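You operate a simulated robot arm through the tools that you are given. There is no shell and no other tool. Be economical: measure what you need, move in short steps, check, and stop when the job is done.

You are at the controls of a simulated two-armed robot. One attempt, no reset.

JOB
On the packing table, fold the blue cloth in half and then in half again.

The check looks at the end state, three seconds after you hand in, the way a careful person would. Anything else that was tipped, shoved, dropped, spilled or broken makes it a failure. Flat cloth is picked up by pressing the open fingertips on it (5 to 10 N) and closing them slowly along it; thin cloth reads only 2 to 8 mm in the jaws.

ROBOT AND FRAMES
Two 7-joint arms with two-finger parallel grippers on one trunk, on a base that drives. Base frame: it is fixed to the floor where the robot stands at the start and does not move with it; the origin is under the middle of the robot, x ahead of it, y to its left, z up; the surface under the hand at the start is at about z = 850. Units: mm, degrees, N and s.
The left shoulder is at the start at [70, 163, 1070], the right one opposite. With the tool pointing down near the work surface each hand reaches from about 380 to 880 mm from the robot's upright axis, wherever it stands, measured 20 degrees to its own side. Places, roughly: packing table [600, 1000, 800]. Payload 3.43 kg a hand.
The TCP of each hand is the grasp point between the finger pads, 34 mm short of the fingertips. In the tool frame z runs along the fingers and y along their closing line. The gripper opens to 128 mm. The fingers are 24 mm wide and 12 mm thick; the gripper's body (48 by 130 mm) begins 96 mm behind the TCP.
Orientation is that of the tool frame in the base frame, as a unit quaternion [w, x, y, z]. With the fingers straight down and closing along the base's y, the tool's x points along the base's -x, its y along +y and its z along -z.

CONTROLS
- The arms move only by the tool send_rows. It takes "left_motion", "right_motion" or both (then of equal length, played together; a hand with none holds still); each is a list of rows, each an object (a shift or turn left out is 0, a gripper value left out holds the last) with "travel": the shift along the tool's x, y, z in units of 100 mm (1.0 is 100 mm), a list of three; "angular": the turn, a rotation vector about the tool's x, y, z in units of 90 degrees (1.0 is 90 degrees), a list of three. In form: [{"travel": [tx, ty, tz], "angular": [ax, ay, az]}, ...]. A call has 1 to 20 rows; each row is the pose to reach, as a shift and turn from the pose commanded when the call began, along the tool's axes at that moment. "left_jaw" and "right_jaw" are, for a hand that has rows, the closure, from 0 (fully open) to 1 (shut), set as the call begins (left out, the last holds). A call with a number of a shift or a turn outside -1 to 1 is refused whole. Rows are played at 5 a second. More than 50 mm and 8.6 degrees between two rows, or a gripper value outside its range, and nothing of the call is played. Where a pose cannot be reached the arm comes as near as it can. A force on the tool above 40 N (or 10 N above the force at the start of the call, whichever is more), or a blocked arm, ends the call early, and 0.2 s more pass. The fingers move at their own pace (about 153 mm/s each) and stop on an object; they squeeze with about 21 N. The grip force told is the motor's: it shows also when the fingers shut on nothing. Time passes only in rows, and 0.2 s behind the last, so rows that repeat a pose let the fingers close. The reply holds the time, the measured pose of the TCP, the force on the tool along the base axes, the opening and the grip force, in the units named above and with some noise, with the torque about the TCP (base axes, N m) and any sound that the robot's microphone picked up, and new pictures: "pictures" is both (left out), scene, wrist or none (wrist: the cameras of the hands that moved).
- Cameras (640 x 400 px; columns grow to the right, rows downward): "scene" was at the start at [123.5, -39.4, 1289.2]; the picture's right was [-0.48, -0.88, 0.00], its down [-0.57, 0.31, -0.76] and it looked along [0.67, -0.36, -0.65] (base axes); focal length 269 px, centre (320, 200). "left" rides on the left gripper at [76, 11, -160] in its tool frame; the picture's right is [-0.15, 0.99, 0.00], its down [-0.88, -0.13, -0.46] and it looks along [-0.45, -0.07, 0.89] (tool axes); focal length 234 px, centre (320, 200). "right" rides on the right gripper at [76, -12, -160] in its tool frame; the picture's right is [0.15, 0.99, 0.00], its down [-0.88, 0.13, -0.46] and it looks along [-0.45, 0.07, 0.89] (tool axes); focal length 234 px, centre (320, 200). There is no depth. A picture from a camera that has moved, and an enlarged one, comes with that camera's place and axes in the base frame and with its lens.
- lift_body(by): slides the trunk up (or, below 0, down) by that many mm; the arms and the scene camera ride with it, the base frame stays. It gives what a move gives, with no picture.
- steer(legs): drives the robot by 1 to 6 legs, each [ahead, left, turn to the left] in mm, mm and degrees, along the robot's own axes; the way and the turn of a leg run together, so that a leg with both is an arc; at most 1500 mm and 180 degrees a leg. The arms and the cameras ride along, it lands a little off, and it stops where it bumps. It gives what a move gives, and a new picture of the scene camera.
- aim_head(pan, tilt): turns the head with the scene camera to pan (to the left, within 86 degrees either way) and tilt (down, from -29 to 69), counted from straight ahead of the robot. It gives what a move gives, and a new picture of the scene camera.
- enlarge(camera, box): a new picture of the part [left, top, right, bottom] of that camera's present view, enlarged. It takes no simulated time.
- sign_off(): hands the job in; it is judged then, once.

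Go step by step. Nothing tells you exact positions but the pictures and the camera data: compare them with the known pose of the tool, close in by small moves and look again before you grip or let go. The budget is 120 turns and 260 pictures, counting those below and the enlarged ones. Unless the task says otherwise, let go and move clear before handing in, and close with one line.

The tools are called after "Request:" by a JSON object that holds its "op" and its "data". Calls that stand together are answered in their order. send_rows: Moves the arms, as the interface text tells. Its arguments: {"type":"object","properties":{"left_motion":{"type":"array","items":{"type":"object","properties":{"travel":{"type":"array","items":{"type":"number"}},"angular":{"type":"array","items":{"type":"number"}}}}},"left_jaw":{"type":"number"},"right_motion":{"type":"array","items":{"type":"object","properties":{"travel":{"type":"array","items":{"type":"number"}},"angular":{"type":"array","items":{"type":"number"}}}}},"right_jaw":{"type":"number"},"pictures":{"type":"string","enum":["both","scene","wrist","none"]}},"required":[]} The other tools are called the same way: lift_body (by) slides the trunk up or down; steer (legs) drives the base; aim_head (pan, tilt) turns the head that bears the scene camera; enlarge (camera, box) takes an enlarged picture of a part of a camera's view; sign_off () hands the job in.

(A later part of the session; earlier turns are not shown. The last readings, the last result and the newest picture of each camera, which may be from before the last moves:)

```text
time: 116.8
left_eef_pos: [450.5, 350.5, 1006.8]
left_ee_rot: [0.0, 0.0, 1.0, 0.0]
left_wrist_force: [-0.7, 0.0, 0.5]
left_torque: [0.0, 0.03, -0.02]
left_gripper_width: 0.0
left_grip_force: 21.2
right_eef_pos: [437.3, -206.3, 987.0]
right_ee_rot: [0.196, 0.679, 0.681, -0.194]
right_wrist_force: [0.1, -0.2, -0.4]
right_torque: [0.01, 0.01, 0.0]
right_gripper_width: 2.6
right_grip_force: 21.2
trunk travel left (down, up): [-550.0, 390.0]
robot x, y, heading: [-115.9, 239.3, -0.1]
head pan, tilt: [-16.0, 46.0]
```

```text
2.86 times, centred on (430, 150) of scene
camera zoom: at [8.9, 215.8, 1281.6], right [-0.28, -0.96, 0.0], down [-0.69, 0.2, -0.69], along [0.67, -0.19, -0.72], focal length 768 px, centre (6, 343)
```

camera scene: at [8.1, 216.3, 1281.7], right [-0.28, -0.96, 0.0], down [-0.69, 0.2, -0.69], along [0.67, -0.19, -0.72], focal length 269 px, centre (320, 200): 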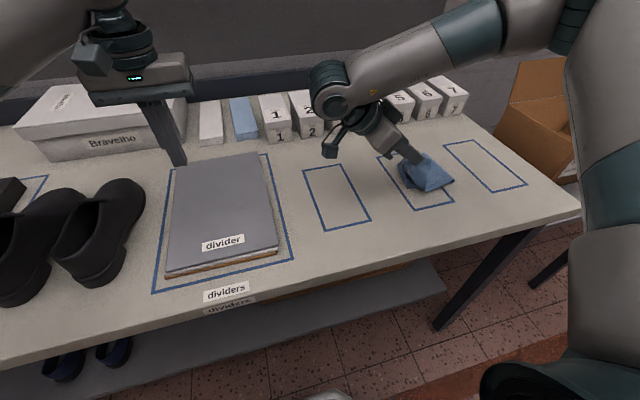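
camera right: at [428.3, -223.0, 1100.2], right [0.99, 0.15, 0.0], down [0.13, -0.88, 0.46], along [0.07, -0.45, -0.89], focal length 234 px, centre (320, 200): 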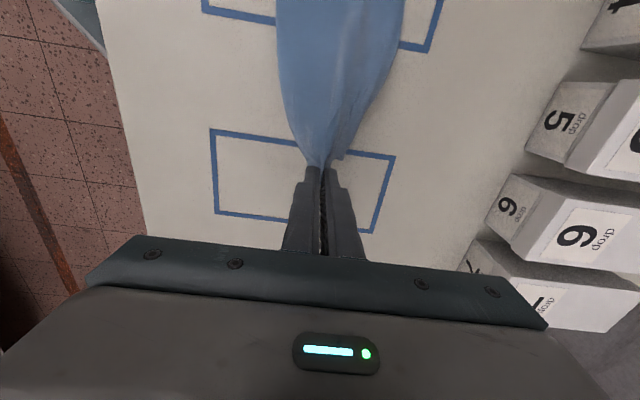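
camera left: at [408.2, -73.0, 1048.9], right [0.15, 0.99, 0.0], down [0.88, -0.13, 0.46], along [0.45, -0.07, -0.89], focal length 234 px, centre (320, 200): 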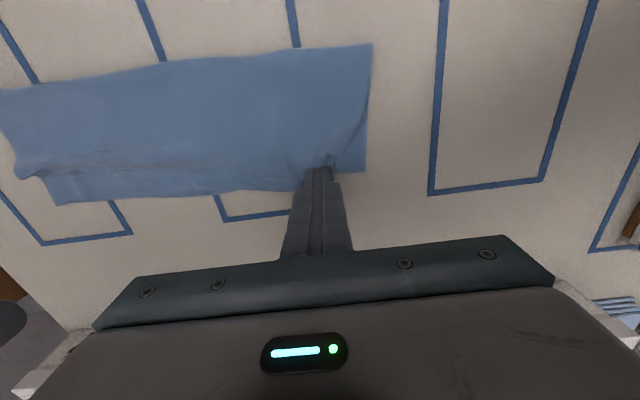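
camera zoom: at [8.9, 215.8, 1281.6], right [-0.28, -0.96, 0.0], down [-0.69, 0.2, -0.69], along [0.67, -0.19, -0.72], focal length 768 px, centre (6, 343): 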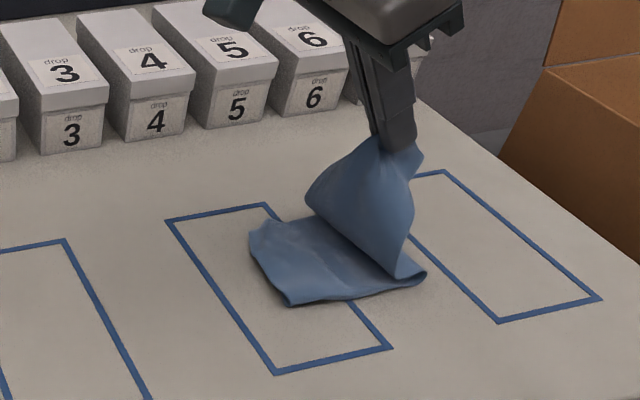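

Request:
{"op": "send_rows", "data": {"right_motion": [{"travel": [0.22, 0, 0.01], "angular": [0, -0.033, 0]}, {"travel": [0.434, 0, 0.023], "angular": [0, -0.067, 0]}, {"travel": [0.6, 0, 0.08], "angular": [0, -0.095, 0]}, {"travel": [0.747, 0, 0.146], "angular": [0, -0.122, 0]}, {"travel": [0.968, 0, 0.291], "angular": [0, -0.144, 0]}], "pictures": "none"}}

Request:
{"op": "enlarge", "data": {"camera": "scene", "box": [330, 80, 530, 220]}}

```text
time: 118.0
left_eef_pos: [450.3, 350.3, 1007.0]
left_ee_rot: [-0.001, 0.0, 1.0, 0.0]
left_wrist_force: [0.2, 0.0, -0.3]
left_torque: [0.0, 0.03, -0.01]
left_gripper_width: 0.0
left_grip_force: 21.2
right_eef_pos: [436.5, -139.8, 911.9]
right_ee_rot: [0.271, 0.653, 0.654, -0.269]
right_wrist_force: [-0.4, -0.5, -0.5]
right_torque: [0.04, 0.02, 0.0]
right_gripper_width: 2.7
right_grip_force: 21.0
trunk travel left (down, up): [-550.0, 390.0]
robot x, y, heading: [-118.4, 235.3, 0.2]
head pan, tilt: [-16.0, 46.0]
```

```text
2.86 times, centred on (430, 150) of scene
camera zoom: at [9.3, 215.5, 1281.6], right [-0.28, -0.96, 0.0], down [-0.69, 0.2, -0.69], along [0.67, -0.19, -0.72], focal length 768 px, centre (6, 343)
```

zoom: 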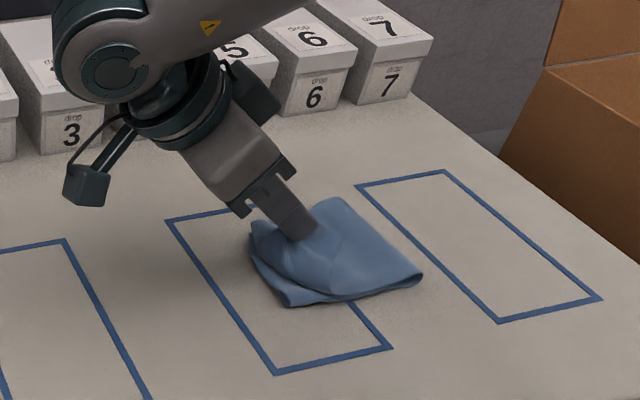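

The fold line is now square and the stack looks good. I'll lower the held edge onto the free end.

Request:
{"op": "send_rows", "data": {"right_motion": [{"travel": [0.12, 0, 0.03]}, {"travel": [0.24, 0, 0.065]}, {"travel": [0.34, 0, 0.09]}], "pictures": "none"}}

Request:
{"op": "enlarge", "data": {"camera": "scene", "box": [360, 110, 500, 210]}}

Request:
{"op": "enlarge", "data": {"camera": "right", "box": [160, 40, 480, 240]}}

```text
time: 118.8
left_eef_pos: [447.1, 351.3, 1008.9]
left_ee_rot: [0.001, 0.0, 1.0, 0.0]
left_wrist_force: [-0.7, 0.6, 0.2]
left_torque: [-0.01, 0.0, -0.04]
left_gripper_width: 0.0
left_grip_force: 20.9
right_eef_pos: [433.8, -121.6, 886.8]
right_ee_rot: [0.273, 0.654, 0.652, -0.269]
right_wrist_force: [1.6, -4.4, 17.9]
right_torque: [-0.38, -0.04, 0.03]
right_gripper_width: 2.7
right_grip_force: 21.6
trunk travel left (down, up): [-550.0, 390.0]
robot x, y, heading: [-117.1, 237.1, 0.0]
head pan, tilt: [-16.0, 46.0]
```

```text
4.00 times, centred on (430, 160) of scene
camera zoom: at [6.2, 216.6, 1282.4], right [-0.28, -0.96, 0.0], down [-0.69, 0.2, -0.7], along [0.67, -0.19, -0.72], focal length 1075 px, centre (-120, 360)
```

zoom: 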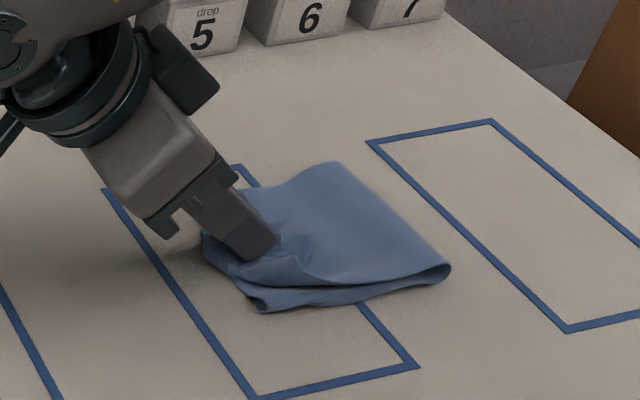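

```text
2.00 times, centred on (320, 140) of right
camera zoom: at [422.1, 43.9, 945.0], right [0.99, 0.11, -0.1], down [0.13, -0.3, 0.95], along [0.07, -0.95, -0.31], focal length 468 px, centre (320, 320)
```

zoom: 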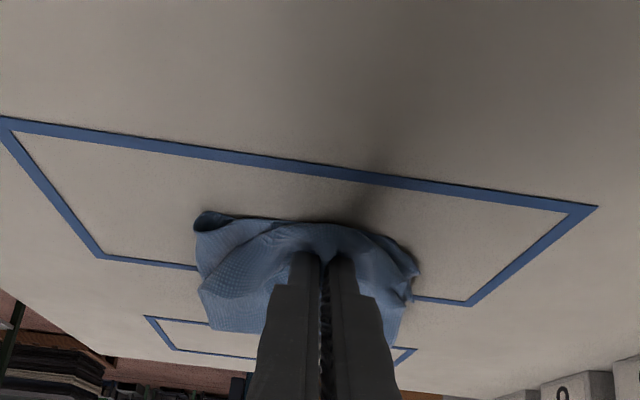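

The held edge is down on the stack with a firm touch. I'll ease up 2 mm, open the jaws in steps to spread the ruck, and then back out along the fingers.

Request:
{"op": "send_rows", "data": {"right_motion": [{"travel": [-0.01, 0, -0.01]}, {"travel": [-0.01, 0, -0.01]}], "right_jaw": 0.92, "pictures": "none"}}

Request:
{"op": "send_rows", "data": {"right_motion": [{"travel": [0, 0, 0]}, {"travel": [0, 0, 0]}], "right_jaw": 0.83, "pictures": "none"}}

Request:
{"op": "send_rows", "data": {"right_motion": [{"travel": [0, 0, 0]}, {"travel": [0, 0, 0]}], "right_jaw": 0.75, "pictures": "none"}}

Request:
{"op": "enlarge", "data": {"camera": "scene", "box": [360, 110, 500, 210]}}

```text
time: 119.4
left_eef_pos: [447.9, 350.5, 1007.7]
left_ee_rot: [0.001, 0.0, 1.0, 0.0]
left_wrist_force: [0.3, -0.5, 0.1]
left_torque: [0.02, -0.02, -0.05]
left_gripper_width: 0.0
left_grip_force: 21.0
right_eef_pos: [434.7, -121.0, 885.3]
right_ee_rot: [0.272, 0.652, 0.655, -0.269]
right_wrist_force: [1.7, -2.1, 17.4]
right_torque: [-0.31, -0.05, 0.08]
right_gripper_width: 7.4
right_grip_force: 0.1
trunk travel left (down, up): [-550.0, 390.0]
robot x, y, heading: [-117.2, 236.9, -0.3]
head pan, tilt: [-16.0, 46.0]
```

```text
time: 120.0
left_eef_pos: [448.9, 350.8, 1008.6]
left_ee_rot: [0.0, 0.001, 1.0, 0.0]
left_wrist_force: [-0.3, 0.1, -0.1]
left_torque: [0.04, 0.02, -0.03]
left_gripper_width: 0.0
left_grip_force: 21.0
right_eef_pos: [433.0, -122.0, 884.8]
right_ee_rot: [0.272, 0.652, 0.655, -0.269]
right_wrist_force: [2.0, 1.3, 18.1]
right_torque: [-0.26, -0.02, 0.02]
right_gripper_width: 18.4
right_grip_force: 0.0
trunk travel left (down, up): [-550.0, 390.0]
robot x, y, heading: [-117.4, 235.7, -0.0]
head pan, tilt: [-16.0, 46.0]
```

```text
time: 120.6
left_eef_pos: [448.7, 352.1, 1009.0]
left_ee_rot: [0.001, 0.0, 1.0, 0.0]
left_wrist_force: [-0.1, 0.8, 0.7]
left_torque: [-0.06, 0.05, -0.01]
left_gripper_width: 0.1
left_grip_force: 21.6
right_eef_pos: [434.8, -122.7, 883.8]
right_ee_rot: [0.272, 0.653, 0.654, -0.269]
right_wrist_force: [3.5, 0.5, 19.1]
right_torque: [-0.33, 0.07, 0.04]
right_gripper_width: 28.3
right_grip_force: 0.0
trunk travel left (down, up): [-550.0, 390.0]
robot x, y, heading: [-124.4, 239.2, 0.2]
head pan, tilt: [-16.0, 46.0]
```

```text
4.00 times, centred on (430, 160) of scene
camera zoom: at [6.9, 217.0, 1281.9], right [-0.28, -0.96, 0.0], down [-0.69, 0.2, -0.7], along [0.67, -0.19, -0.72], focal length 1075 px, centre (-120, 360)
```

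zoom: 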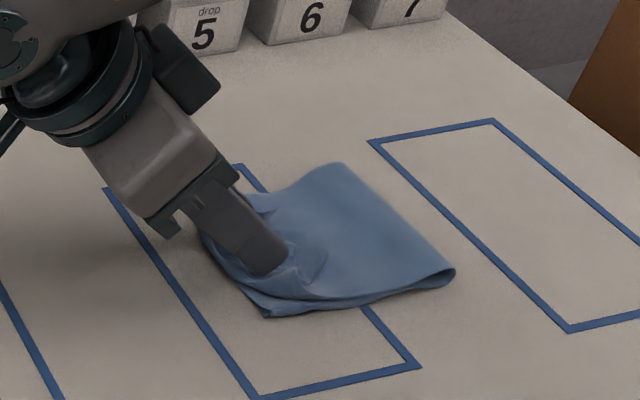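

Request:
{"op": "send_rows", "data": {"right_motion": [{"travel": [-0.07, 0, -0.07]}, {"travel": [-0.2, 0, -0.2]}, {"travel": [-0.4, 0, -0.4]}, {"travel": [-0.6, 0, -0.6]}, {"travel": [-0.85, 0, -0.85]}], "pictures": "scene"}}

Request:
{"op": "enlarge", "data": {"camera": "scene", "box": [360, 110, 500, 210]}}

```text
time: 121.8
left_eef_pos: [448.8, 350.3, 1008.4]
left_ee_rot: [0.0, 0.0, 1.0, 0.0]
left_wrist_force: [-0.7, 0.1, 0.5]
left_torque: [0.0, -0.02, 0.03]
left_gripper_width: 0.0
left_grip_force: 20.7
right_eef_pos: [433.7, -121.0, 1004.1]
right_ee_rot: [0.272, 0.653, 0.654, -0.269]
right_wrist_force: [-0.3, -0.6, 1.1]
right_torque: [0.02, -0.01, 0.01]
right_gripper_width: 32.1
right_grip_force: 0.0
trunk travel left (down, up): [-550.0, 390.0]
robot x, y, heading: [-118.3, 238.0, -0.1]
head pan, tilt: [-16.0, 46.0]
camera scene: at [7.3, 216.1, 1281.7], right [-0.28, -0.96, 0.0], down [-0.69, 0.2, -0.69], along [0.67, -0.19, -0.72], focal length 269 px, centre (320, 200)
```

scene: 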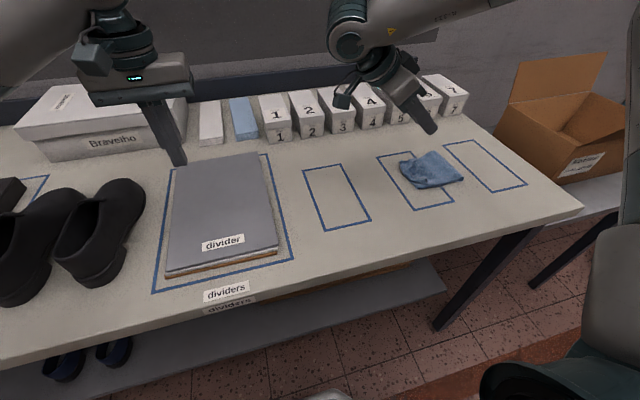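

```text
4.00 times, centred on (430, 160) of scene
camera zoom: at [7.3, 216.1, 1281.7], right [-0.28, -0.96, 0.0], down [-0.69, 0.2, -0.69], along [0.67, -0.19, -0.72], focal length 1075 px, centre (-120, 360)
```

zoom: 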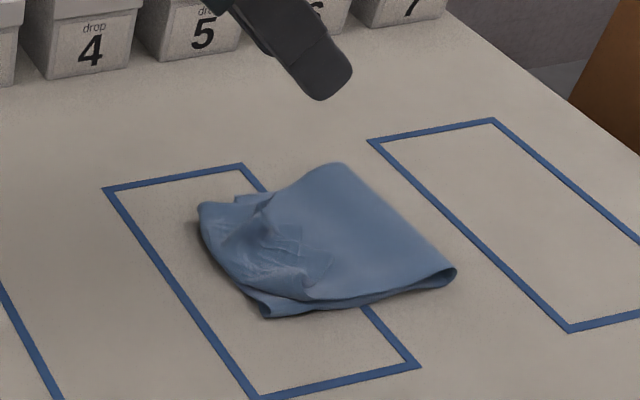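

A quarter-size stack. I'll look closely at the left end to see whether it needs tidying.

Request:
{"op": "enlarge", "data": {"camera": "scene", "box": [395, 140, 475, 195]}}

Request:
{"op": "enlarge", "data": {"camera": "right", "box": [160, 40, 480, 240]}}

```text
7.27 times, centred on (435, 168) of scene
camera zoom: at [7.3, 216.1, 1281.7], right [-0.28, -0.96, 0.0], down [-0.69, 0.2, -0.69], along [0.67, -0.19, -0.72], focal length 1955 px, centre (-516, 436)
```

zoom: 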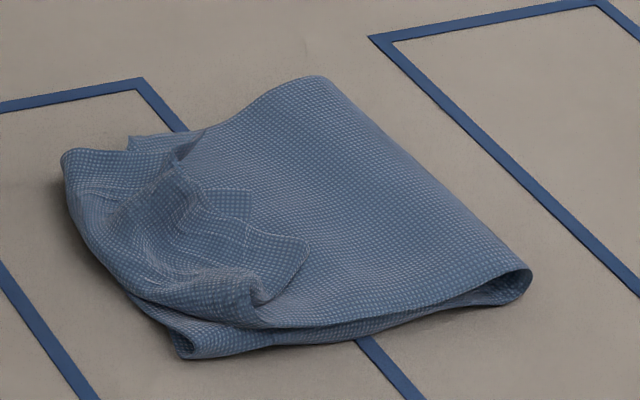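

```text
2.00 times, centred on (320, 140) of right
camera zoom: at [423.5, 45.1, 1065.1], right [0.99, 0.11, -0.1], down [0.13, -0.3, 0.94], along [0.07, -0.95, -0.31], focal length 468 px, centre (320, 320)
```

zoom: 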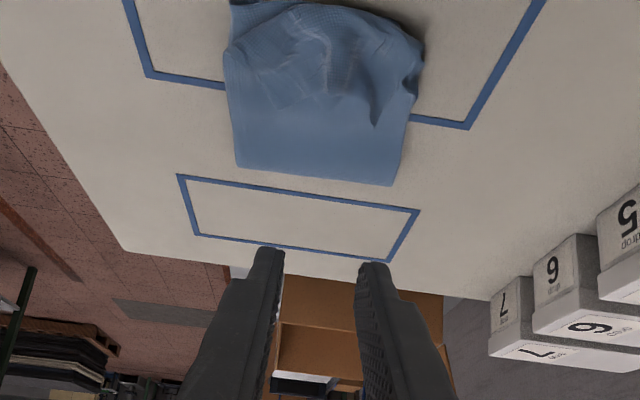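

The held end has turned back on itself by about 45 mm on top. I'll straighten the gripper, pinch that flap by its standing ruck, and unfold it to +y so it lies flat. Regripping from there gives the natural exit direction.

Request:
{"op": "send_rows", "data": {"right_motion": [{"angular": [0, 0.09, 0]}, {"angular": [0, 0.18, 0]}, {"angular": [0, 0.27, 0]}, {"angular": [0, 0.36, 0]}, {"angular": [0, 0.44, 0]}, {"angular": [0, 0.499, 0]}], "right_jaw": 0.72, "pictures": "none"}}

Request:
{"op": "send_rows", "data": {"right_motion": [{"travel": [-0.2, 0, 0.3]}, {"travel": [-0.4, 0, 0.6]}, {"travel": [-0.4, 0, 0.9]}], "pictures": "wrist"}}

Request:
{"op": "enlarge", "data": {"camera": "scene", "box": [385, 130, 485, 200]}}

```text
time: 123.2
left_eef_pos: [449.0, 350.9, 1008.7]
left_ee_rot: [0.001, 0.0, 1.0, 0.0]
left_wrist_force: [0.5, -0.1, 0.3]
left_torque: [0.02, -0.01, -0.03]
left_gripper_width: 0.2
left_grip_force: 20.9
right_eef_pos: [435.4, -121.5, 1003.5]
right_ee_rot: [0.0, 0.706, 0.709, 0.001]
right_wrist_force: [-0.1, -1.0, 0.8]
right_torque: [-0.01, -0.01, 0.02]
right_gripper_width: 35.9
right_grip_force: 0.0
trunk travel left (down, up): [-550.0, 390.0]
robot x, y, heading: [-118.7, 236.4, -0.0]
head pan, tilt: [-16.0, 46.0]
```

```text
time: 124.0
left_eef_pos: [450.8, 350.8, 1007.2]
left_ee_rot: [0.0, 0.0, 1.0, 0.0]
left_wrist_force: [-0.1, -0.6, -0.4]
left_torque: [-0.01, 0.01, 0.0]
left_gripper_width: 0.1
left_grip_force: 20.9
right_eef_pos: [434.9, -162.3, 913.4]
right_ee_rot: [0.0, 0.706, 0.708, 0.0]
right_wrist_force: [-0.2, -0.8, 0.5]
right_torque: [0.02, 0.02, 0.0]
right_gripper_width: 35.9
right_grip_force: 0.0
trunk travel left (down, up): [-550.0, 390.0]
robot x, y, heading: [-118.1, 239.1, -0.1]
head pan, tilt: [-16.0, 46.0]
camera right: at [424.7, -87.5, 1073.1], right [0.99, 0.15, 0.0], down [0.13, -0.88, 0.46], along [0.07, -0.45, -0.89], focal length 234 px, centre (320, 200)
```

right: 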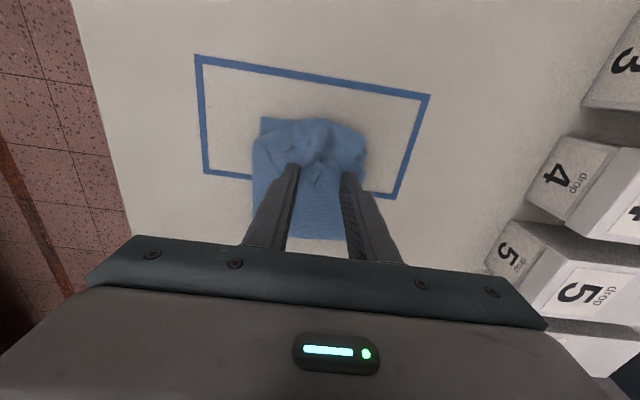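

```text
5.71 times, centred on (435, 165) of scene
camera zoom: at [8.9, 215.9, 1281.6], right [-0.28, -0.96, 0.0], down [-0.69, 0.2, -0.69], along [0.67, -0.19, -0.72], focal length 1536 px, centre (-337, 400)
```

zoom: 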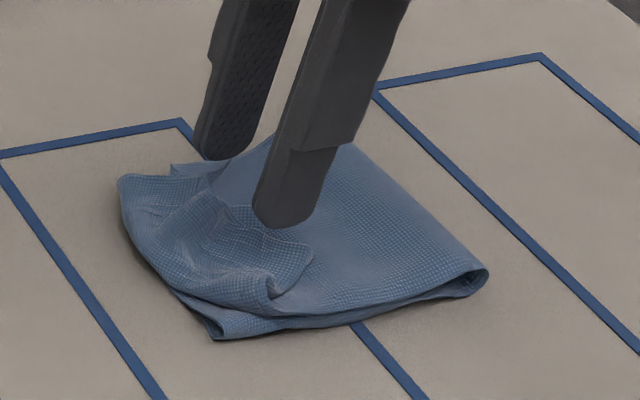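

Request:
{"op": "enlarge", "data": {"camera": "right", "box": [220, 90, 400, 250]}}

```text
2.50 times, centred on (310, 170) of right
camera zoom: at [424.7, -87.5, 1073.1], right [0.99, 0.15, 0.0], down [0.13, -0.88, 0.46], along [0.07, -0.45, -0.89], focal length 585 px, centre (345, 275)
```

zoom: 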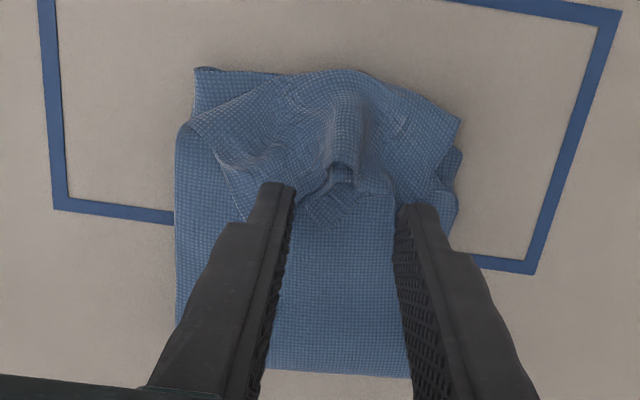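

A ruck stands at about (433, −141). I'll move the open fingers to straddle it, down to just above the lower layers, and close.

Request:
{"op": "send_rows", "data": {"right_motion": [{"travel": [0.1, -0.01, 0]}, {"travel": [0.2, -0.02, 0.08]}, {"travel": [0.2, -0.02, 0.2]}], "pictures": "none"}}

Request:
{"op": "send_rows", "data": {"right_motion": [{"travel": [0, 0, 0]}, {"travel": [0, 0, 0]}], "right_jaw": 0.86, "pictures": "none"}}

Request:
{"op": "send_rows", "data": {"right_motion": [{"travel": [0, 0, 0]}, {"travel": [0, 0, 0]}, {"travel": [0, 0, 0]}], "right_jaw": 1.0, "pictures": "none"}}

Request:
{"op": "enlarge", "data": {"camera": "scene", "box": [385, 130, 485, 200]}}

```text
time: 124.8
left_eef_pos: [449.6, 349.9, 1007.8]
left_ee_rot: [0.0, 0.0, 1.0, 0.0]
left_wrist_force: [0.1, 0.2, 0.7]
left_torque: [-0.02, 0.02, 0.01]
left_gripper_width: 0.0
left_grip_force: 21.0
right_eef_pos: [432.8, -141.2, 890.8]
right_ee_rot: [0.0, 0.706, 0.708, 0.0]
right_wrist_force: [-0.5, -0.2, 0.0]
right_torque: [0.01, -0.03, -0.02]
right_gripper_width: 36.1
right_grip_force: 0.0
trunk travel left (down, up): [-550.0, 390.0]
robot x, y, heading: [-119.0, 236.4, -0.1]
head pan, tilt: [-16.0, 46.0]
```

```text
time: 125.4
left_eef_pos: [448.7, 350.6, 1008.5]
left_ee_rot: [0.0, 0.0, 1.0, 0.0]
left_wrist_force: [0.2, 0.6, 0.1]
left_torque: [-0.01, 0.01, 0.0]
left_gripper_width: 0.0
left_grip_force: 21.3
right_eef_pos: [433.0, -142.3, 893.3]
right_ee_rot: [0.0, 0.706, 0.708, 0.0]
right_wrist_force: [0.7, -0.6, 0.6]
right_torque: [-0.02, 0.02, -0.01]
right_gripper_width: 18.2
right_grip_force: 0.0
trunk travel left (down, up): [-550.0, 390.0]
robot x, y, heading: [-118.9, 234.0, 0.1]
head pan, tilt: [-16.0, 46.0]
```

```text
time: 126.2
left_eef_pos: [450.4, 351.0, 1008.4]
left_ee_rot: [0.0, 0.0, 1.0, 0.0]
left_wrist_force: [-0.9, -0.4, 0.1]
left_torque: [-0.01, 0.02, 0.01]
left_gripper_width: 0.2
left_grip_force: 21.4
right_eef_pos: [432.5, -141.9, 892.9]
right_ee_rot: [0.0, 0.707, 0.707, 0.0]
right_wrist_force: [-0.1, -0.1, 0.7]
right_torque: [0.05, -0.03, 0.01]
right_gripper_width: 3.2
right_grip_force: 20.5
trunk travel left (down, up): [-550.0, 390.0]
robot x, y, heading: [-117.6, 235.1, 0.0]
head pan, tilt: [-16.0, 46.0]
```

```text
5.71 times, centred on (435, 165) of scene
camera zoom: at [8.1, 215.7, 1281.7], right [-0.28, -0.96, 0.0], down [-0.69, 0.2, -0.69], along [0.67, -0.19, -0.72], focal length 1536 px, centre (-337, 400)
```

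zoom: 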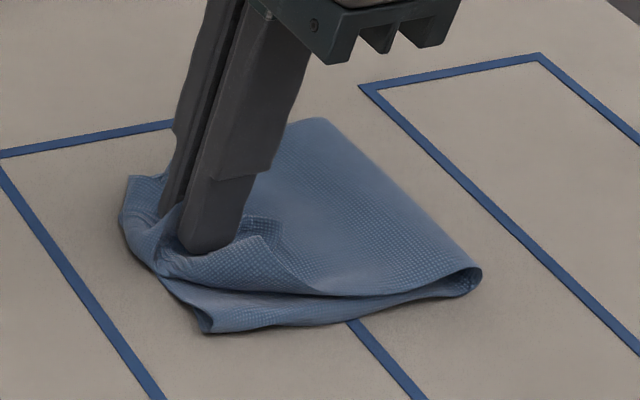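

The ruck is held (3.2 mm, two layers) but quite near the loop. I'll shift the grip 13 mm towards the flap's edge before unfolding it.

Request:
{"op": "send_rows", "data": {"right_motion": [{"travel": [0, 0, 0]}, {"travel": [0, 0, 0]}, {"travel": [-0.07, 0, 0]}, {"travel": [-0.14, 0, 0.01]}], "right_jaw": 0.78, "pictures": "none"}}

Request:
{"op": "send_rows", "data": {"right_motion": [{"travel": [0, 0, 0.02]}, {"travel": [0, 0, 0.02]}], "right_jaw": 0.88, "pictures": "none"}}

Request:
{"op": "send_rows", "data": {"right_motion": [{"travel": [0, 0, 0]}, {"travel": [0, 0, 0]}, {"travel": [0, 0, 0]}], "right_jaw": 1.0, "pictures": "none"}}

Request:
{"op": "enlarge", "data": {"camera": "right", "box": [220, 90, 400, 250]}}

```text
time: 127.2
left_eef_pos: [449.0, 349.6, 1007.0]
left_ee_rot: [0.0, 0.0, 1.0, -0.001]
left_wrist_force: [1.2, 0.1, -0.1]
left_torque: [0.0, 0.01, -0.01]
left_gripper_width: 0.1
left_grip_force: 20.7
right_eef_pos: [434.0, -156.5, 892.4]
right_ee_rot: [0.0, 0.706, 0.708, 0.0]
right_wrist_force: [-0.9, 0.1, -0.2]
right_torque: [0.05, -0.03, 0.02]
right_gripper_width: 28.3
right_grip_force: 0.0
trunk travel left (down, up): [-550.0, 390.0]
robot x, y, heading: [-120.6, 240.0, -0.1]
head pan, tilt: [-16.0, 46.0]
```

```text
time: 127.8
left_eef_pos: [448.5, 351.0, 1007.8]
left_ee_rot: [-0.001, 0.0, 1.0, 0.0]
left_wrist_force: [0.0, 0.1, -0.2]
left_torque: [-0.02, 0.02, -0.04]
left_gripper_width: 0.2
left_grip_force: 21.0
right_eef_pos: [433.1, -156.3, 890.8]
right_ee_rot: [0.0, 0.706, 0.708, 0.0]
right_wrist_force: [-0.4, 0.6, 0.9]
right_torque: [-0.01, -0.02, 0.02]
right_gripper_width: 15.4
right_grip_force: 0.0
trunk travel left (down, up): [-550.0, 390.0]
robot x, y, heading: [-117.5, 236.8, -0.1]
head pan, tilt: [-16.0, 46.0]
```

```text
time: 128.6
left_eef_pos: [449.1, 350.0, 1007.3]
left_ee_rot: [0.0, 0.0, 1.0, 0.0]
left_wrist_force: [0.4, 0.5, 0.8]
left_torque: [-0.01, 0.05, -0.03]
left_gripper_width: 0.0
left_grip_force: 21.6
right_eef_pos: [433.6, -155.9, 892.1]
right_ee_rot: [0.0, 0.706, 0.708, 0.0]
right_wrist_force: [-0.4, 0.1, 1.0]
right_torque: [0.04, 0.02, 0.02]
right_gripper_width: 3.2
right_grip_force: 21.0
trunk travel left (down, up): [-550.0, 390.0]
robot x, y, heading: [-115.9, 236.0, 0.3]
head pan, tilt: [-16.0, 46.0]
```

```text
2.50 times, centred on (310, 170) of right
camera zoom: at [421.5, -80.9, 1051.0], right [0.99, 0.15, 0.0], down [0.13, -0.88, 0.46], along [0.07, -0.45, -0.89], focal length 585 px, centre (345, 275)
```

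zoom: 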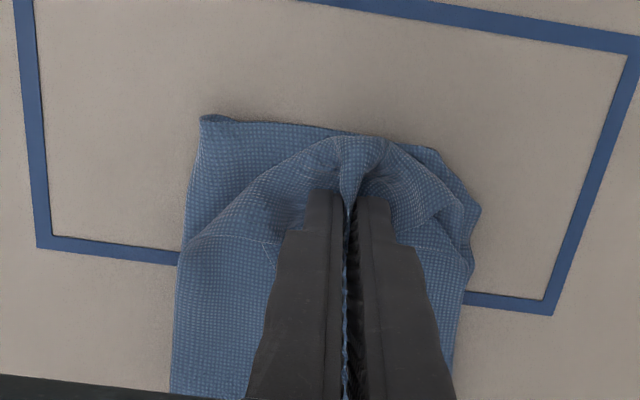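

Request:
{"op": "send_rows", "data": {"right_motion": [{"travel": [0, 0, -0.25]}, {"travel": [0.05, 0, -0.55]}, {"travel": [0.2, 0, -0.7]}, {"travel": [0.35, 0, -0.6]}, {"travel": [0.45, 0, -0.4]}, {"travel": [0.5, 0, -0.2]}, {"travel": [0.52, 0, -0.04]}], "pictures": "none"}}

Request:
{"op": "enlarge", "data": {"camera": "scene", "box": [375, 120, 485, 200]}}

Request:
{"op": "enlarge", "data": {"camera": "right", "box": [200, 90, 440, 250]}}

```text
time: 130.2
left_eef_pos: [449.0, 350.7, 1007.1]
left_ee_rot: [0.0, 0.001, 1.0, 0.001]
left_wrist_force: [-1.2, -0.2, 0.1]
left_torque: [0.01, -0.01, -0.02]
left_gripper_width: 0.0
left_grip_force: 20.7
right_eef_pos: [432.7, -104.8, 892.9]
right_ee_rot: [0.0, 0.706, 0.709, 0.0]
right_wrist_force: [0.1, -0.2, -0.2]
right_torque: [0.0, -0.01, -0.01]
right_gripper_width: 3.4
right_grip_force: 20.9
trunk travel left (down, up): [-550.0, 390.0]
robot x, y, heading: [-115.6, 233.7, 0.1]
head pan, tilt: [-16.0, 46.0]
```

```text
5.00 times, centred on (430, 160) of scene
camera zoom: at [8.5, 215.6, 1281.6], right [-0.28, -0.96, 0.0], down [-0.69, 0.2, -0.69], along [0.67, -0.19, -0.72], focal length 1344 px, centre (-230, 400)
```

zoom: 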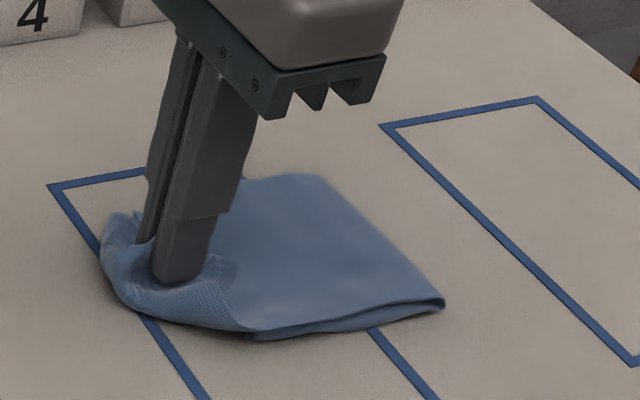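

```text
2.50 times, centred on (320, 170) of right
camera zoom: at [421.6, -29.3, 1054.4], right [0.99, 0.15, 0.0], down [0.13, -0.88, 0.46], along [0.07, -0.45, -0.89], focal length 585 px, centre (320, 275)
```

zoom: 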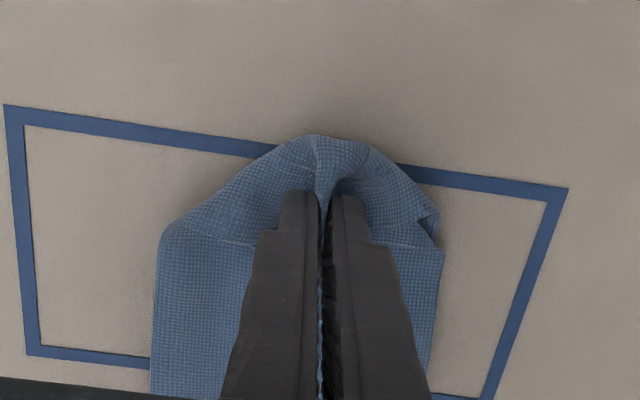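

Request:
{"op": "send_rows", "data": {"right_motion": [{"travel": [0.1, 0, -0.05]}, {"travel": [0.22, 0, -0.05]}, {"travel": [0.34, 0, -0.04]}, {"travel": [0.42, 0, -0.03]}], "pictures": "none"}}

Request:
{"op": "enlarge", "data": {"camera": "scene", "box": [365, 120, 475, 200]}}

Request:
{"op": "enlarge", "data": {"camera": "right", "box": [200, 90, 440, 250]}}

```text
time: 131.2
left_eef_pos: [449.2, 351.5, 1008.6]
left_ee_rot: [0.0, 0.0, 1.0, -0.001]
left_wrist_force: [-0.5, 0.3, -0.7]
left_torque: [0.0, -0.02, -0.01]
left_gripper_width: 0.0
left_grip_force: 21.1
right_eef_pos: [432.0, -62.8, 898.6]
right_ee_rot: [0.0, 0.706, 0.708, -0.001]
right_wrist_force: [-0.2, -0.3, -0.1]
right_torque: [-0.01, -0.04, 0.01]
right_gripper_width: 3.4
right_grip_force: 21.2
trunk travel left (down, up): [-550.0, 390.0]
robot x, y, heading: [-120.5, 236.3, 0.0]
head pan, tilt: [-16.0, 46.0]
```

```text
5.00 times, centred on (420, 160) of scene
camera zoom: at [8.2, 215.9, 1281.6], right [-0.28, -0.96, 0.0], down [-0.69, 0.2, -0.69], along [0.67, -0.19, -0.72], focal length 1344 px, centre (-180, 400)
```

zoom: 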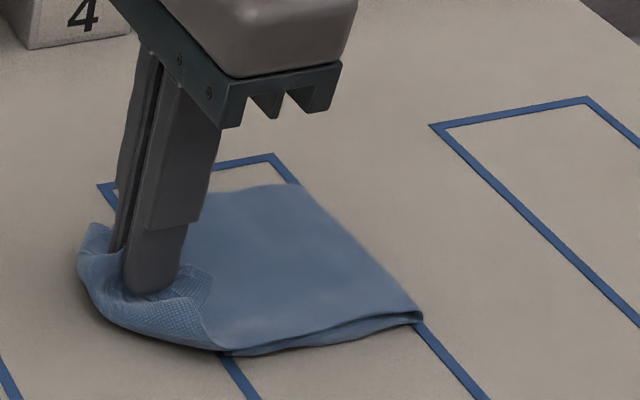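

```text
2.50 times, centred on (320, 170) of right
camera zoom: at [420.7, 12.2, 1059.0], right [0.99, 0.15, 0.0], down [0.13, -0.88, 0.46], along [0.07, -0.45, -0.89], focal length 585 px, centre (320, 275)
```

zoom: 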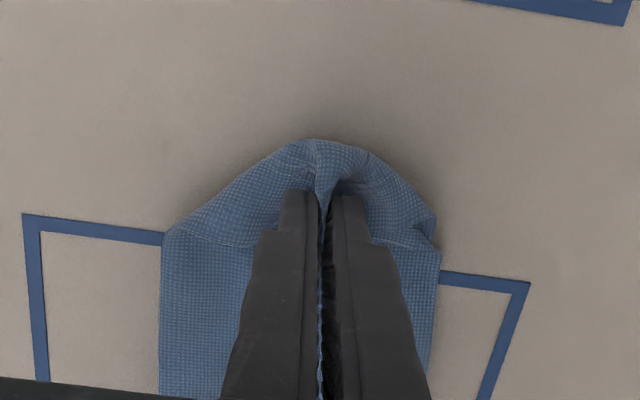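

Pulling only slides the whole stack, and the loop stays. A better way is to unfold the strip flat again, then pick it up at its middle so that both halves hang together, and lay that down trailing.

Request:
{"op": "send_rows", "data": {"right_motion": [{"travel": [-0.05, 0, -0.4]}, {"travel": [-0.3, 0, -0.75]}, {"travel": [-0.65, 0, -0.95]}, {"travel": [-1.0, 0, -1.0]}], "pictures": "none"}}

Request:
{"op": "send_rows", "data": {"right_motion": [{"travel": [-0.35, 0, 0.0]}, {"travel": [-0.7, 0, 0.1]}, {"travel": [-1.0, 0, 0.25]}], "pictures": "none"}}

Request:
{"op": "send_rows", "data": {"right_motion": [{"travel": [-0.3, 0, 0.2]}, {"travel": [-0.6, 0, 0.42]}, {"travel": [-0.85, 0, 0.65]}, {"travel": [-1.0, 0, 0.72]}], "pictures": "scene"}}

Request:
{"op": "enlarge", "data": {"camera": "scene", "box": [350, 90, 530, 210]}}

```text
time: 132.2
left_eef_pos: [449.1, 348.7, 1007.9]
left_ee_rot: [-0.001, 0.0, 1.0, 0.001]
left_wrist_force: [-0.5, 0.7, 0.3]
left_torque: [0.03, 0.02, 0.0]
left_gripper_width: 0.0
left_grip_force: 21.0
right_eef_pos: [432.0, -162.0, 998.2]
right_ee_rot: [0.0, 0.706, 0.708, 0.0]
right_wrist_force: [1.1, -0.9, 0.1]
right_torque: [0.03, 0.0, 0.01]
right_gripper_width: 3.2
right_grip_force: 20.8
trunk travel left (down, up): [-550.0, 390.0]
robot x, y, heading: [-120.7, 235.7, 0.3]
head pan, tilt: [-16.0, 46.0]
```

```text
time: 133.0
left_eef_pos: [450.2, 350.1, 1008.3]
left_ee_rot: [-0.001, -0.001, 1.0, 0.0]
left_wrist_force: [-0.5, 0.0, -0.6]
left_torque: [0.07, 0.0, -0.01]
left_gripper_width: 0.1
left_grip_force: 20.4
right_eef_pos: [433.1, -264.2, 973.8]
right_ee_rot: [-0.001, 0.706, 0.708, 0.001]
right_wrist_force: [-0.7, 0.0, 0.5]
right_torque: [0.05, -0.01, 0.0]
right_gripper_width: 3.4
right_grip_force: 20.6
trunk travel left (down, up): [-550.0, 390.0]
robot x, y, heading: [-115.8, 237.3, 0.0]
head pan, tilt: [-16.0, 46.0]
```

```text
time: 134.0
left_eef_pos: [450.9, 351.1, 1007.5]
left_ee_rot: [0.0, 0.0, 1.0, 0.0]
left_wrist_force: [0.2, 0.3, 0.4]
left_torque: [-0.02, 0.03, -0.02]
left_gripper_width: 0.0
left_grip_force: 21.0
right_eef_pos: [432.1, -363.9, 902.1]
right_ee_rot: [0.0, 0.705, 0.709, 0.001]
right_wrist_force: [-0.4, -0.5, 0.2]
right_torque: [0.0, 0.02, 0.02]
right_gripper_width: 3.4
right_grip_force: 20.8
trunk travel left (down, up): [-550.0, 390.0]
robot x, y, heading: [-120.7, 236.7, 0.1]
head pan, tilt: [-16.0, 46.0]
camera scene: at [8.0, 215.4, 1281.7], right [-0.28, -0.96, 0.0], down [-0.69, 0.2, -0.69], along [0.67, -0.19, -0.72], focal length 269 px, centre (320, 200)
```

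scene: 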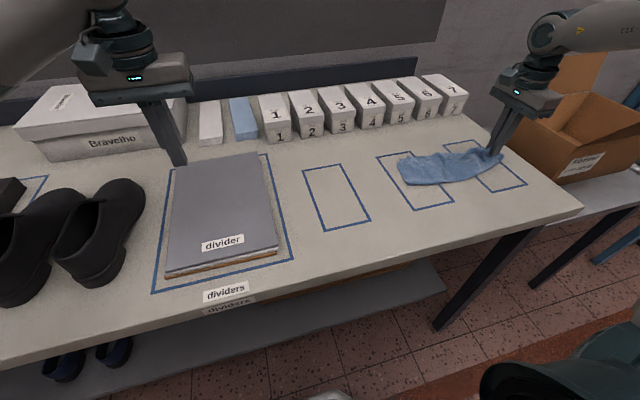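

```text
3.33 times, centred on (440, 150) of scene
camera zoom: at [8.0, 215.4, 1281.7], right [-0.28, -0.96, 0.0], down [-0.69, 0.2, -0.69], along [0.67, -0.19, -0.72], focal length 896 px, centre (-80, 367)
```

zoom: 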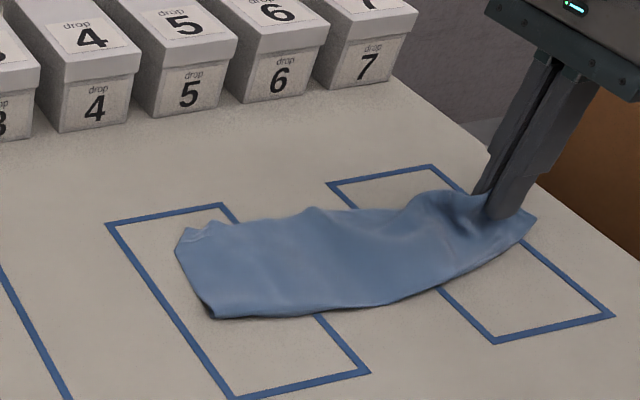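

Request:
{"op": "send_rows", "data": {"right_motion": [{"travel": [-0.1, 0, 0.03]}, {"travel": [-0.2, 0, 0.05]}, {"travel": [-0.28, 0, 0.06]}, {"travel": [-0.26, 0, 0.1]}], "pictures": "none"}}

Request:
{"op": "send_rows", "data": {"right_motion": [{"travel": [0, 0, 0.03]}, {"travel": [0, 0, 0.03]}], "right_jaw": 0.85, "pictures": "none"}}

Request:
{"op": "send_rows", "data": {"right_motion": [{"travel": [0, 0, 0]}, {"travel": [0, 0, 0]}, {"travel": [0, 0, -0.2]}, {"travel": [0, 0, -0.6]}, {"travel": [0.3, 0, -0.95]}], "right_jaw": 0.72, "pictures": "none"}}

Request:
{"op": "enlarge", "data": {"camera": "scene", "box": [360, 100, 540, 220]}}

```text
time: 135.0
left_eef_pos: [449.6, 350.5, 1008.0]
left_ee_rot: [0.0, 0.0, 1.0, 0.0]
left_wrist_force: [0.3, 0.8, 0.6]
left_torque: [0.0, 0.05, -0.01]
left_gripper_width: 0.0
left_grip_force: 20.9
right_eef_pos: [431.8, -388.1, 890.8]
right_ee_rot: [0.0, 0.706, 0.708, 0.001]
right_wrist_force: [-0.6, -0.4, 0.4]
right_torque: [-0.04, -0.03, -0.04]
right_gripper_width: 3.2
right_grip_force: 20.9
trunk travel left (down, up): [-550.0, 390.0]
robot x, y, heading: [-116.3, 233.8, 0.0]
head pan, tilt: [-16.0, 46.0]
```

```text
time: 135.6
left_eef_pos: [449.1, 350.5, 1008.4]
left_ee_rot: [0.001, 0.0, 1.0, 0.0]
left_wrist_force: [0.5, -0.2, -0.4]
left_torque: [-0.03, -0.02, 0.03]
left_gripper_width: 0.0
left_grip_force: 21.2
right_eef_pos: [433.2, -388.3, 886.8]
right_ee_rot: [0.0, 0.706, 0.708, 0.0]
right_wrist_force: [0.0, -0.8, 0.5]
right_torque: [0.0, -0.02, 0.02]
right_gripper_width: 19.3
right_grip_force: 0.0
trunk travel left (down, up): [-550.0, 390.0]
robot x, y, heading: [-117.8, 236.6, 0.1]
head pan, tilt: [-16.0, 46.0]
```

```text
time: 136.8
left_eef_pos: [448.0, 351.8, 1008.9]
left_ee_rot: [0.0, 0.0, 1.0, -0.001]
left_wrist_force: [0.6, 0.1, -0.6]
left_torque: [-0.06, -0.05, -0.03]
left_gripper_width: 0.2
left_grip_force: 21.3
right_eef_pos: [431.7, -356.2, 984.2]
right_ee_rot: [0.001, 0.706, 0.708, 0.0]
right_wrist_force: [0.4, 0.4, 1.1]
right_torque: [0.0, -0.03, 0.0]
right_gripper_width: 35.8
right_grip_force: 0.1
trunk travel left (down, up): [-550.0, 390.0]
robot x, y, heading: [-118.3, 235.6, -0.0]
head pan, tilt: [-16.0, 46.0]
```

```text
3.33 times, centred on (450, 160) of scene
camera zoom: at [7.7, 217.7, 1281.7], right [-0.28, -0.96, 0.0], down [-0.69, 0.2, -0.69], along [0.67, -0.19, -0.72], focal length 896 px, centre (-113, 333)
```

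zoom: 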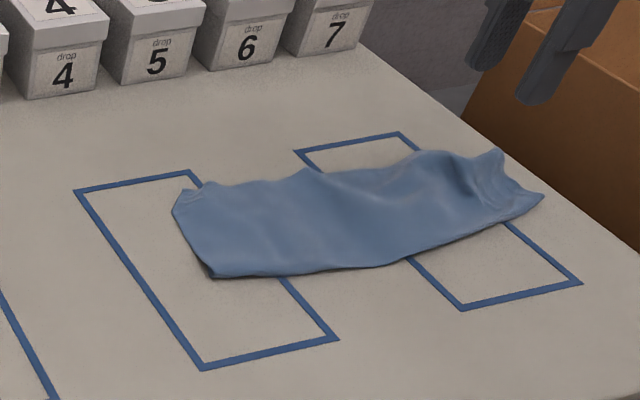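

Now the strip lies flat, from (444, −148) to (440, −440), so its middle is about (442, −294). I'll turn the right gripper back to close along y and go above the middle.

Request:
{"op": "send_rows", "data": {"right_motion": [{"travel": [0.06, 0.01, 0], "angular": [0, 0, -0.09]}, {"travel": [0.12, 0.02, 0], "angular": [0, 0, -0.18]}, {"travel": [0.18, 0.03, 0], "angular": [0, 0, -0.27]}, {"travel": [0.24, 0.04, 0], "angular": [0, 0, -0.36]}, {"travel": [0.3, 0.05, 0], "angular": [0, 0, -0.45]}, {"travel": [0.36, 0.06, 0], "angular": [0, 0, -0.54]}, {"travel": [0.42, 0.07, 0], "angular": [0, 0, -0.63]}, {"travel": [0.48, 0.08, 0], "angular": [0, 0, -0.72]}, {"travel": [0.54, 0.09, 0], "angular": [0, 0, -0.81]}, {"travel": [0.6, 0.1, 0], "angular": [0, 0, -0.9]}, {"travel": [0.62, 0.1, 0], "angular": [0, 0, -0.99]}], "pictures": "none"}}

Request:
{"op": "enlarge", "data": {"camera": "scene", "box": [360, 80, 540, 220]}}

Request:
{"op": "enlarge", "data": {"camera": "right", "box": [100, 20, 500, 270]}}

```text
time: 139.2
left_eef_pos: [449.6, 349.8, 1007.6]
left_ee_rot: [-0.001, 0.0, 1.0, 0.0]
left_wrist_force: [0.2, 0.8, 0.1]
left_torque: [0.04, -0.01, 0.0]
left_gripper_width: 0.0
left_grip_force: 20.2
right_eef_pos: [442.3, -295.5, 982.6]
right_ee_rot: [0.001, 0.004, 1.0, 0.0]
right_wrist_force: [0.2, -0.2, 0.1]
right_torque: [0.03, 0.02, 0.02]
right_gripper_width: 36.0
right_grip_force: 0.0
trunk travel left (down, up): [-550.0, 390.0]
robot x, y, heading: [-117.5, 233.7, -0.2]
head pan, tilt: [-16.0, 46.0]
```

```text
2.86 times, centred on (450, 150) of scene
camera zoom: at [8.1, 215.6, 1281.6], right [-0.28, -0.96, 0.0], down [-0.69, 0.2, -0.69], along [0.67, -0.19, -0.72], focal length 768 px, centre (-51, 343)
```

zoom: 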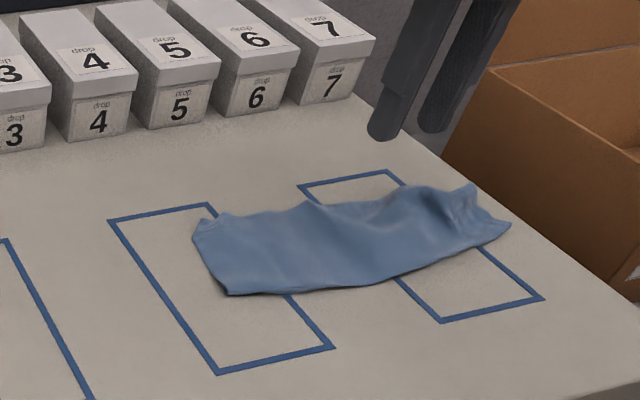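

```text
1.60 times, centred on (300, 145) of right
camera zoom: at [367.8, -307.3, 1142.9], right [-0.14, 0.99, 0.0], down [0.88, 0.12, 0.46], along [0.45, 0.06, -0.89], focal length 375 px, centre (352, 288)
```

zoom: 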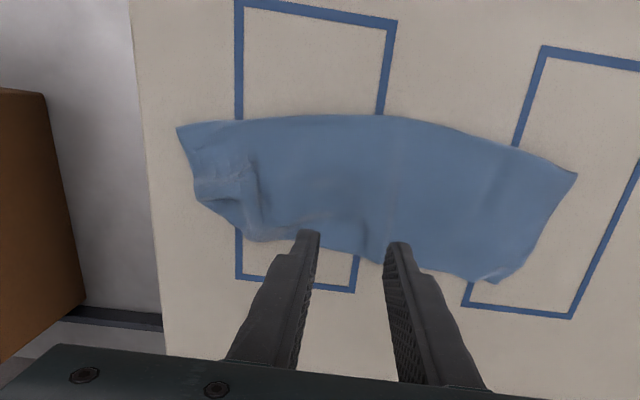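

The top view puts the middle line at y≈−280 with the strip centre at x≈428. I'll move there and press down to pick the middle.

Request:
{"op": "send_rows", "data": {"right_motion": [{"travel": [0.14, 0.15, 0.3]}, {"travel": [0.14, 0.15, 0.6]}, {"travel": [0.14, 0.15, 0.92]}], "right_jaw": 0.72, "pictures": "none"}}

Request:
{"op": "send_rows", "data": {"right_motion": [{"travel": [0, 0, 0.02]}, {"travel": [0, 0, 0.04]}, {"travel": [0, 0, 0.05]}], "pictures": "none"}}

Request:
{"op": "enlarge", "data": {"camera": "right", "box": [100, 20, 580, 270]}}

```text
time: 140.0
left_eef_pos: [449.6, 349.7, 1008.0]
left_ee_rot: [0.0, 0.0, 1.0, -0.001]
left_wrist_force: [-0.1, -0.4, -0.4]
left_torque: [-0.03, 0.0, 0.03]
left_gripper_width: 0.2
left_grip_force: 20.9
right_eef_pos: [428.7, -280.4, 889.9]
right_ee_rot: [0.0, 0.007, 1.0, 0.0]
right_wrist_force: [-0.7, -0.6, 0.1]
right_torque: [0.01, 0.02, -0.03]
right_gripper_width: 35.6
right_grip_force: 0.1
trunk travel left (down, up): [-550.0, 390.0]
robot x, y, heading: [-118.6, 232.7, 0.0]
head pan, tilt: [-16.0, 46.0]
```

```text
time: 140.8
left_eef_pos: [449.9, 350.4, 1008.9]
left_ee_rot: [0.0, 0.0, 1.0, 0.0]
left_wrist_force: [0.0, 0.5, 0.4]
left_torque: [-0.01, -0.01, 0.0]
left_gripper_width: 0.1
left_grip_force: 21.0
right_eef_pos: [429.5, -280.7, 886.5]
right_ee_rot: [0.0, 0.006, 1.0, 0.0]
right_wrist_force: [0.3, 0.2, -0.4]
right_torque: [0.05, 0.06, -0.01]
right_gripper_width: 35.9
right_grip_force: 0.1
trunk travel left (down, up): [-550.0, 390.0]
robot x, y, heading: [-119.6, 239.7, -0.0]
head pan, tilt: [-16.0, 46.0]
```

```text
1.33 times, centred on (340, 145) of right
camera zoom: at [353.8, -291.4, 1046.3], right [-0.13, 0.99, 0.0], down [0.88, 0.12, 0.46], along [0.45, 0.06, -0.89], focal length 312 px, centre (293, 273)
```

zoom: 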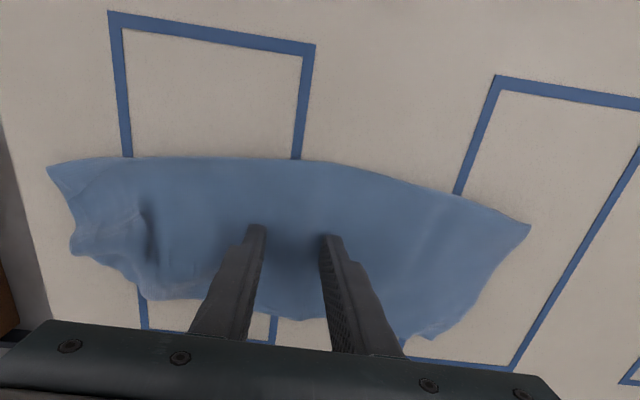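

Well centred. I'll press and close slowly.

Request:
{"op": "send_rows", "data": {"right_motion": [{"travel": [0, 0, 0.012]}, {"travel": [0, 0, 0.024]}], "pictures": "none"}}

Request:
{"op": "send_rows", "data": {"right_motion": [{"travel": [0, 0, 0.005]}, {"travel": [0, 0, 0.005]}], "right_jaw": 0.79, "pictures": "none"}}

Request:
{"op": "send_rows", "data": {"right_motion": [{"travel": [0, 0, 0]}, {"travel": [0, 0, 0]}], "right_jaw": 0.86, "pictures": "none"}}

Request:
{"op": "send_rows", "data": {"right_motion": [{"travel": [0, 0, 0]}, {"travel": [0, 0, 0]}], "right_jaw": 0.93, "pictures": "none"}}

Request:
{"op": "send_rows", "data": {"right_motion": [{"travel": [0, 0, 0]}, {"travel": [0, 0, 0]}, {"travel": [0, 0, 0]}], "right_jaw": 1.0, "pictures": "none"}}

Request:
{"op": "send_rows", "data": {"right_motion": [{"travel": [0, 0, -0.2]}, {"travel": [0, 0, -0.45]}, {"travel": [0, 0, -0.7]}], "pictures": "none"}}

Request:
{"op": "enlarge", "data": {"camera": "scene", "box": [360, 80, 540, 220]}}

```text
time: 141.4
left_eef_pos: [448.7, 350.4, 1008.6]
left_ee_rot: [0.001, 0.0, 1.0, 0.0]
left_wrist_force: [-0.6, 0.5, 0.3]
left_torque: [0.0, -0.01, 0.02]
left_gripper_width: 0.0
left_grip_force: 21.1
right_eef_pos: [428.5, -279.7, 883.8]
right_ee_rot: [0.002, 0.006, 1.0, -0.001]
right_wrist_force: [0.1, -3.1, 16.0]
right_torque: [0.01, 0.07, 0.05]
right_gripper_width: 35.6
right_grip_force: 0.1
trunk travel left (down, up): [-550.0, 390.0]
robot x, y, heading: [-115.6, 237.7, -0.1]
head pan, tilt: [-16.0, 46.0]
```

```text
time: 142.0
left_eef_pos: [448.0, 351.5, 1009.5]
left_ee_rot: [0.001, 0.0, 1.0, -0.002]
left_wrist_force: [0.0, -0.6, 0.5]
left_torque: [-0.04, 0.01, 0.01]
left_gripper_width: 0.0
left_grip_force: 21.2
right_eef_pos: [428.6, -278.7, 885.3]
right_ee_rot: [0.002, 0.006, 1.0, 0.0]
right_wrist_force: [2.4, -2.4, 23.4]
right_torque: [0.06, 0.04, -0.01]
right_gripper_width: 25.1
right_grip_force: 0.0
trunk travel left (down, up): [-550.0, 390.0]
robot x, y, heading: [-111.8, 236.4, 0.1]
head pan, tilt: [-16.0, 46.0]
```

```text
time: 142.6
left_eef_pos: [447.6, 352.4, 1007.9]
left_ee_rot: [0.001, 0.0, 1.0, -0.001]
left_wrist_force: [0.0, -0.5, 0.4]
left_torque: [0.05, 0.0, 0.03]
left_gripper_width: 0.0
left_grip_force: 21.2
right_eef_pos: [429.3, -278.3, 884.3]
right_ee_rot: [0.003, 0.006, 1.0, -0.001]
right_wrist_force: [2.8, -0.3, 28.3]
right_torque: [0.1, 0.04, -0.02]
right_gripper_width: 16.1
right_grip_force: 0.1
trunk travel left (down, up): [-550.0, 390.0]
robot x, y, heading: [-118.3, 234.1, -0.1]
head pan, tilt: [-16.0, 46.0]
```

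```text
time: 143.2
left_eef_pos: [448.5, 352.0, 1010.8]
left_ee_rot: [0.001, 0.001, 1.0, -0.001]
left_wrist_force: [0.4, 1.3, -0.1]
left_torque: [0.04, 0.01, 0.0]
left_gripper_width: 0.0
left_grip_force: 21.3
right_eef_pos: [427.9, -278.8, 884.2]
right_ee_rot: [0.002, 0.006, 1.0, -0.001]
right_wrist_force: [1.7, 0.1, 28.8]
right_torque: [0.09, 0.05, -0.05]
right_gripper_width: 8.7
right_grip_force: 0.1
trunk travel left (down, up): [-550.0, 390.0]
robot x, y, heading: [-115.8, 233.1, 0.2]
head pan, tilt: [-16.0, 46.0]
```

```text
time: 144.0
left_eef_pos: [447.1, 352.8, 1008.5]
left_ee_rot: [0.0, 0.0, 1.0, 0.0]
left_wrist_force: [0.5, -0.6, 0.3]
left_torque: [-0.03, -0.01, 0.04]
left_gripper_width: 0.0
left_grip_force: 20.9
right_eef_pos: [429.2, -278.9, 885.3]
right_ee_rot: [0.002, 0.006, 1.0, -0.002]
right_wrist_force: [2.1, 1.5, 30.7]
right_torque: [0.09, 0.05, -0.02]
right_gripper_width: 2.9
right_grip_force: 20.9
trunk travel left (down, up): [-550.0, 390.0]
robot x, y, heading: [-118.6, 236.4, 0.1]
head pan, tilt: [-16.0, 46.0]
```

```text
time: 144.8
left_eef_pos: [449.5, 349.7, 1007.5]
left_ee_rot: [0.001, 0.0, 1.0, -0.001]
left_wrist_force: [0.3, 0.3, 0.5]
left_torque: [0.0, 0.01, 0.02]
left_gripper_width: 0.0
left_grip_force: 21.1
right_eef_pos: [429.3, -282.2, 952.7]
right_ee_rot: [-0.001, 0.006, 1.0, 0.0]
right_wrist_force: [0.2, -0.3, -0.2]
right_torque: [-0.01, -0.01, 0.02]
right_gripper_width: 2.4
right_grip_force: 21.6
trunk travel left (down, up): [-550.0, 390.0]
robot x, y, heading: [-115.9, 236.8, 0.2]
head pan, tilt: [-16.0, 46.0]
```

```text
2.86 times, centred on (450, 150) of scene
camera zoom: at [8.0, 215.6, 1281.6], right [-0.28, -0.96, 0.0], down [-0.69, 0.2, -0.69], along [0.67, -0.19, -0.72], focal length 768 px, centre (-51, 343)
```

zoom: 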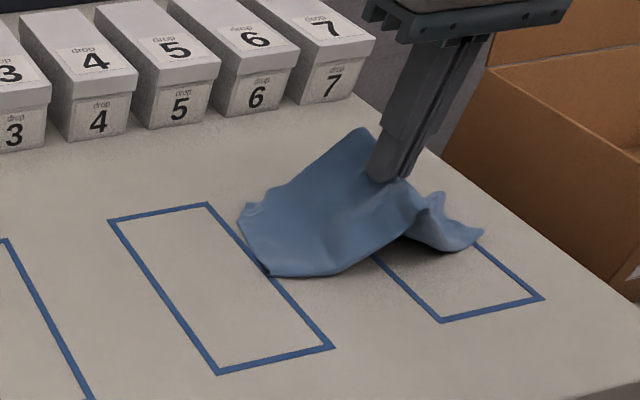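

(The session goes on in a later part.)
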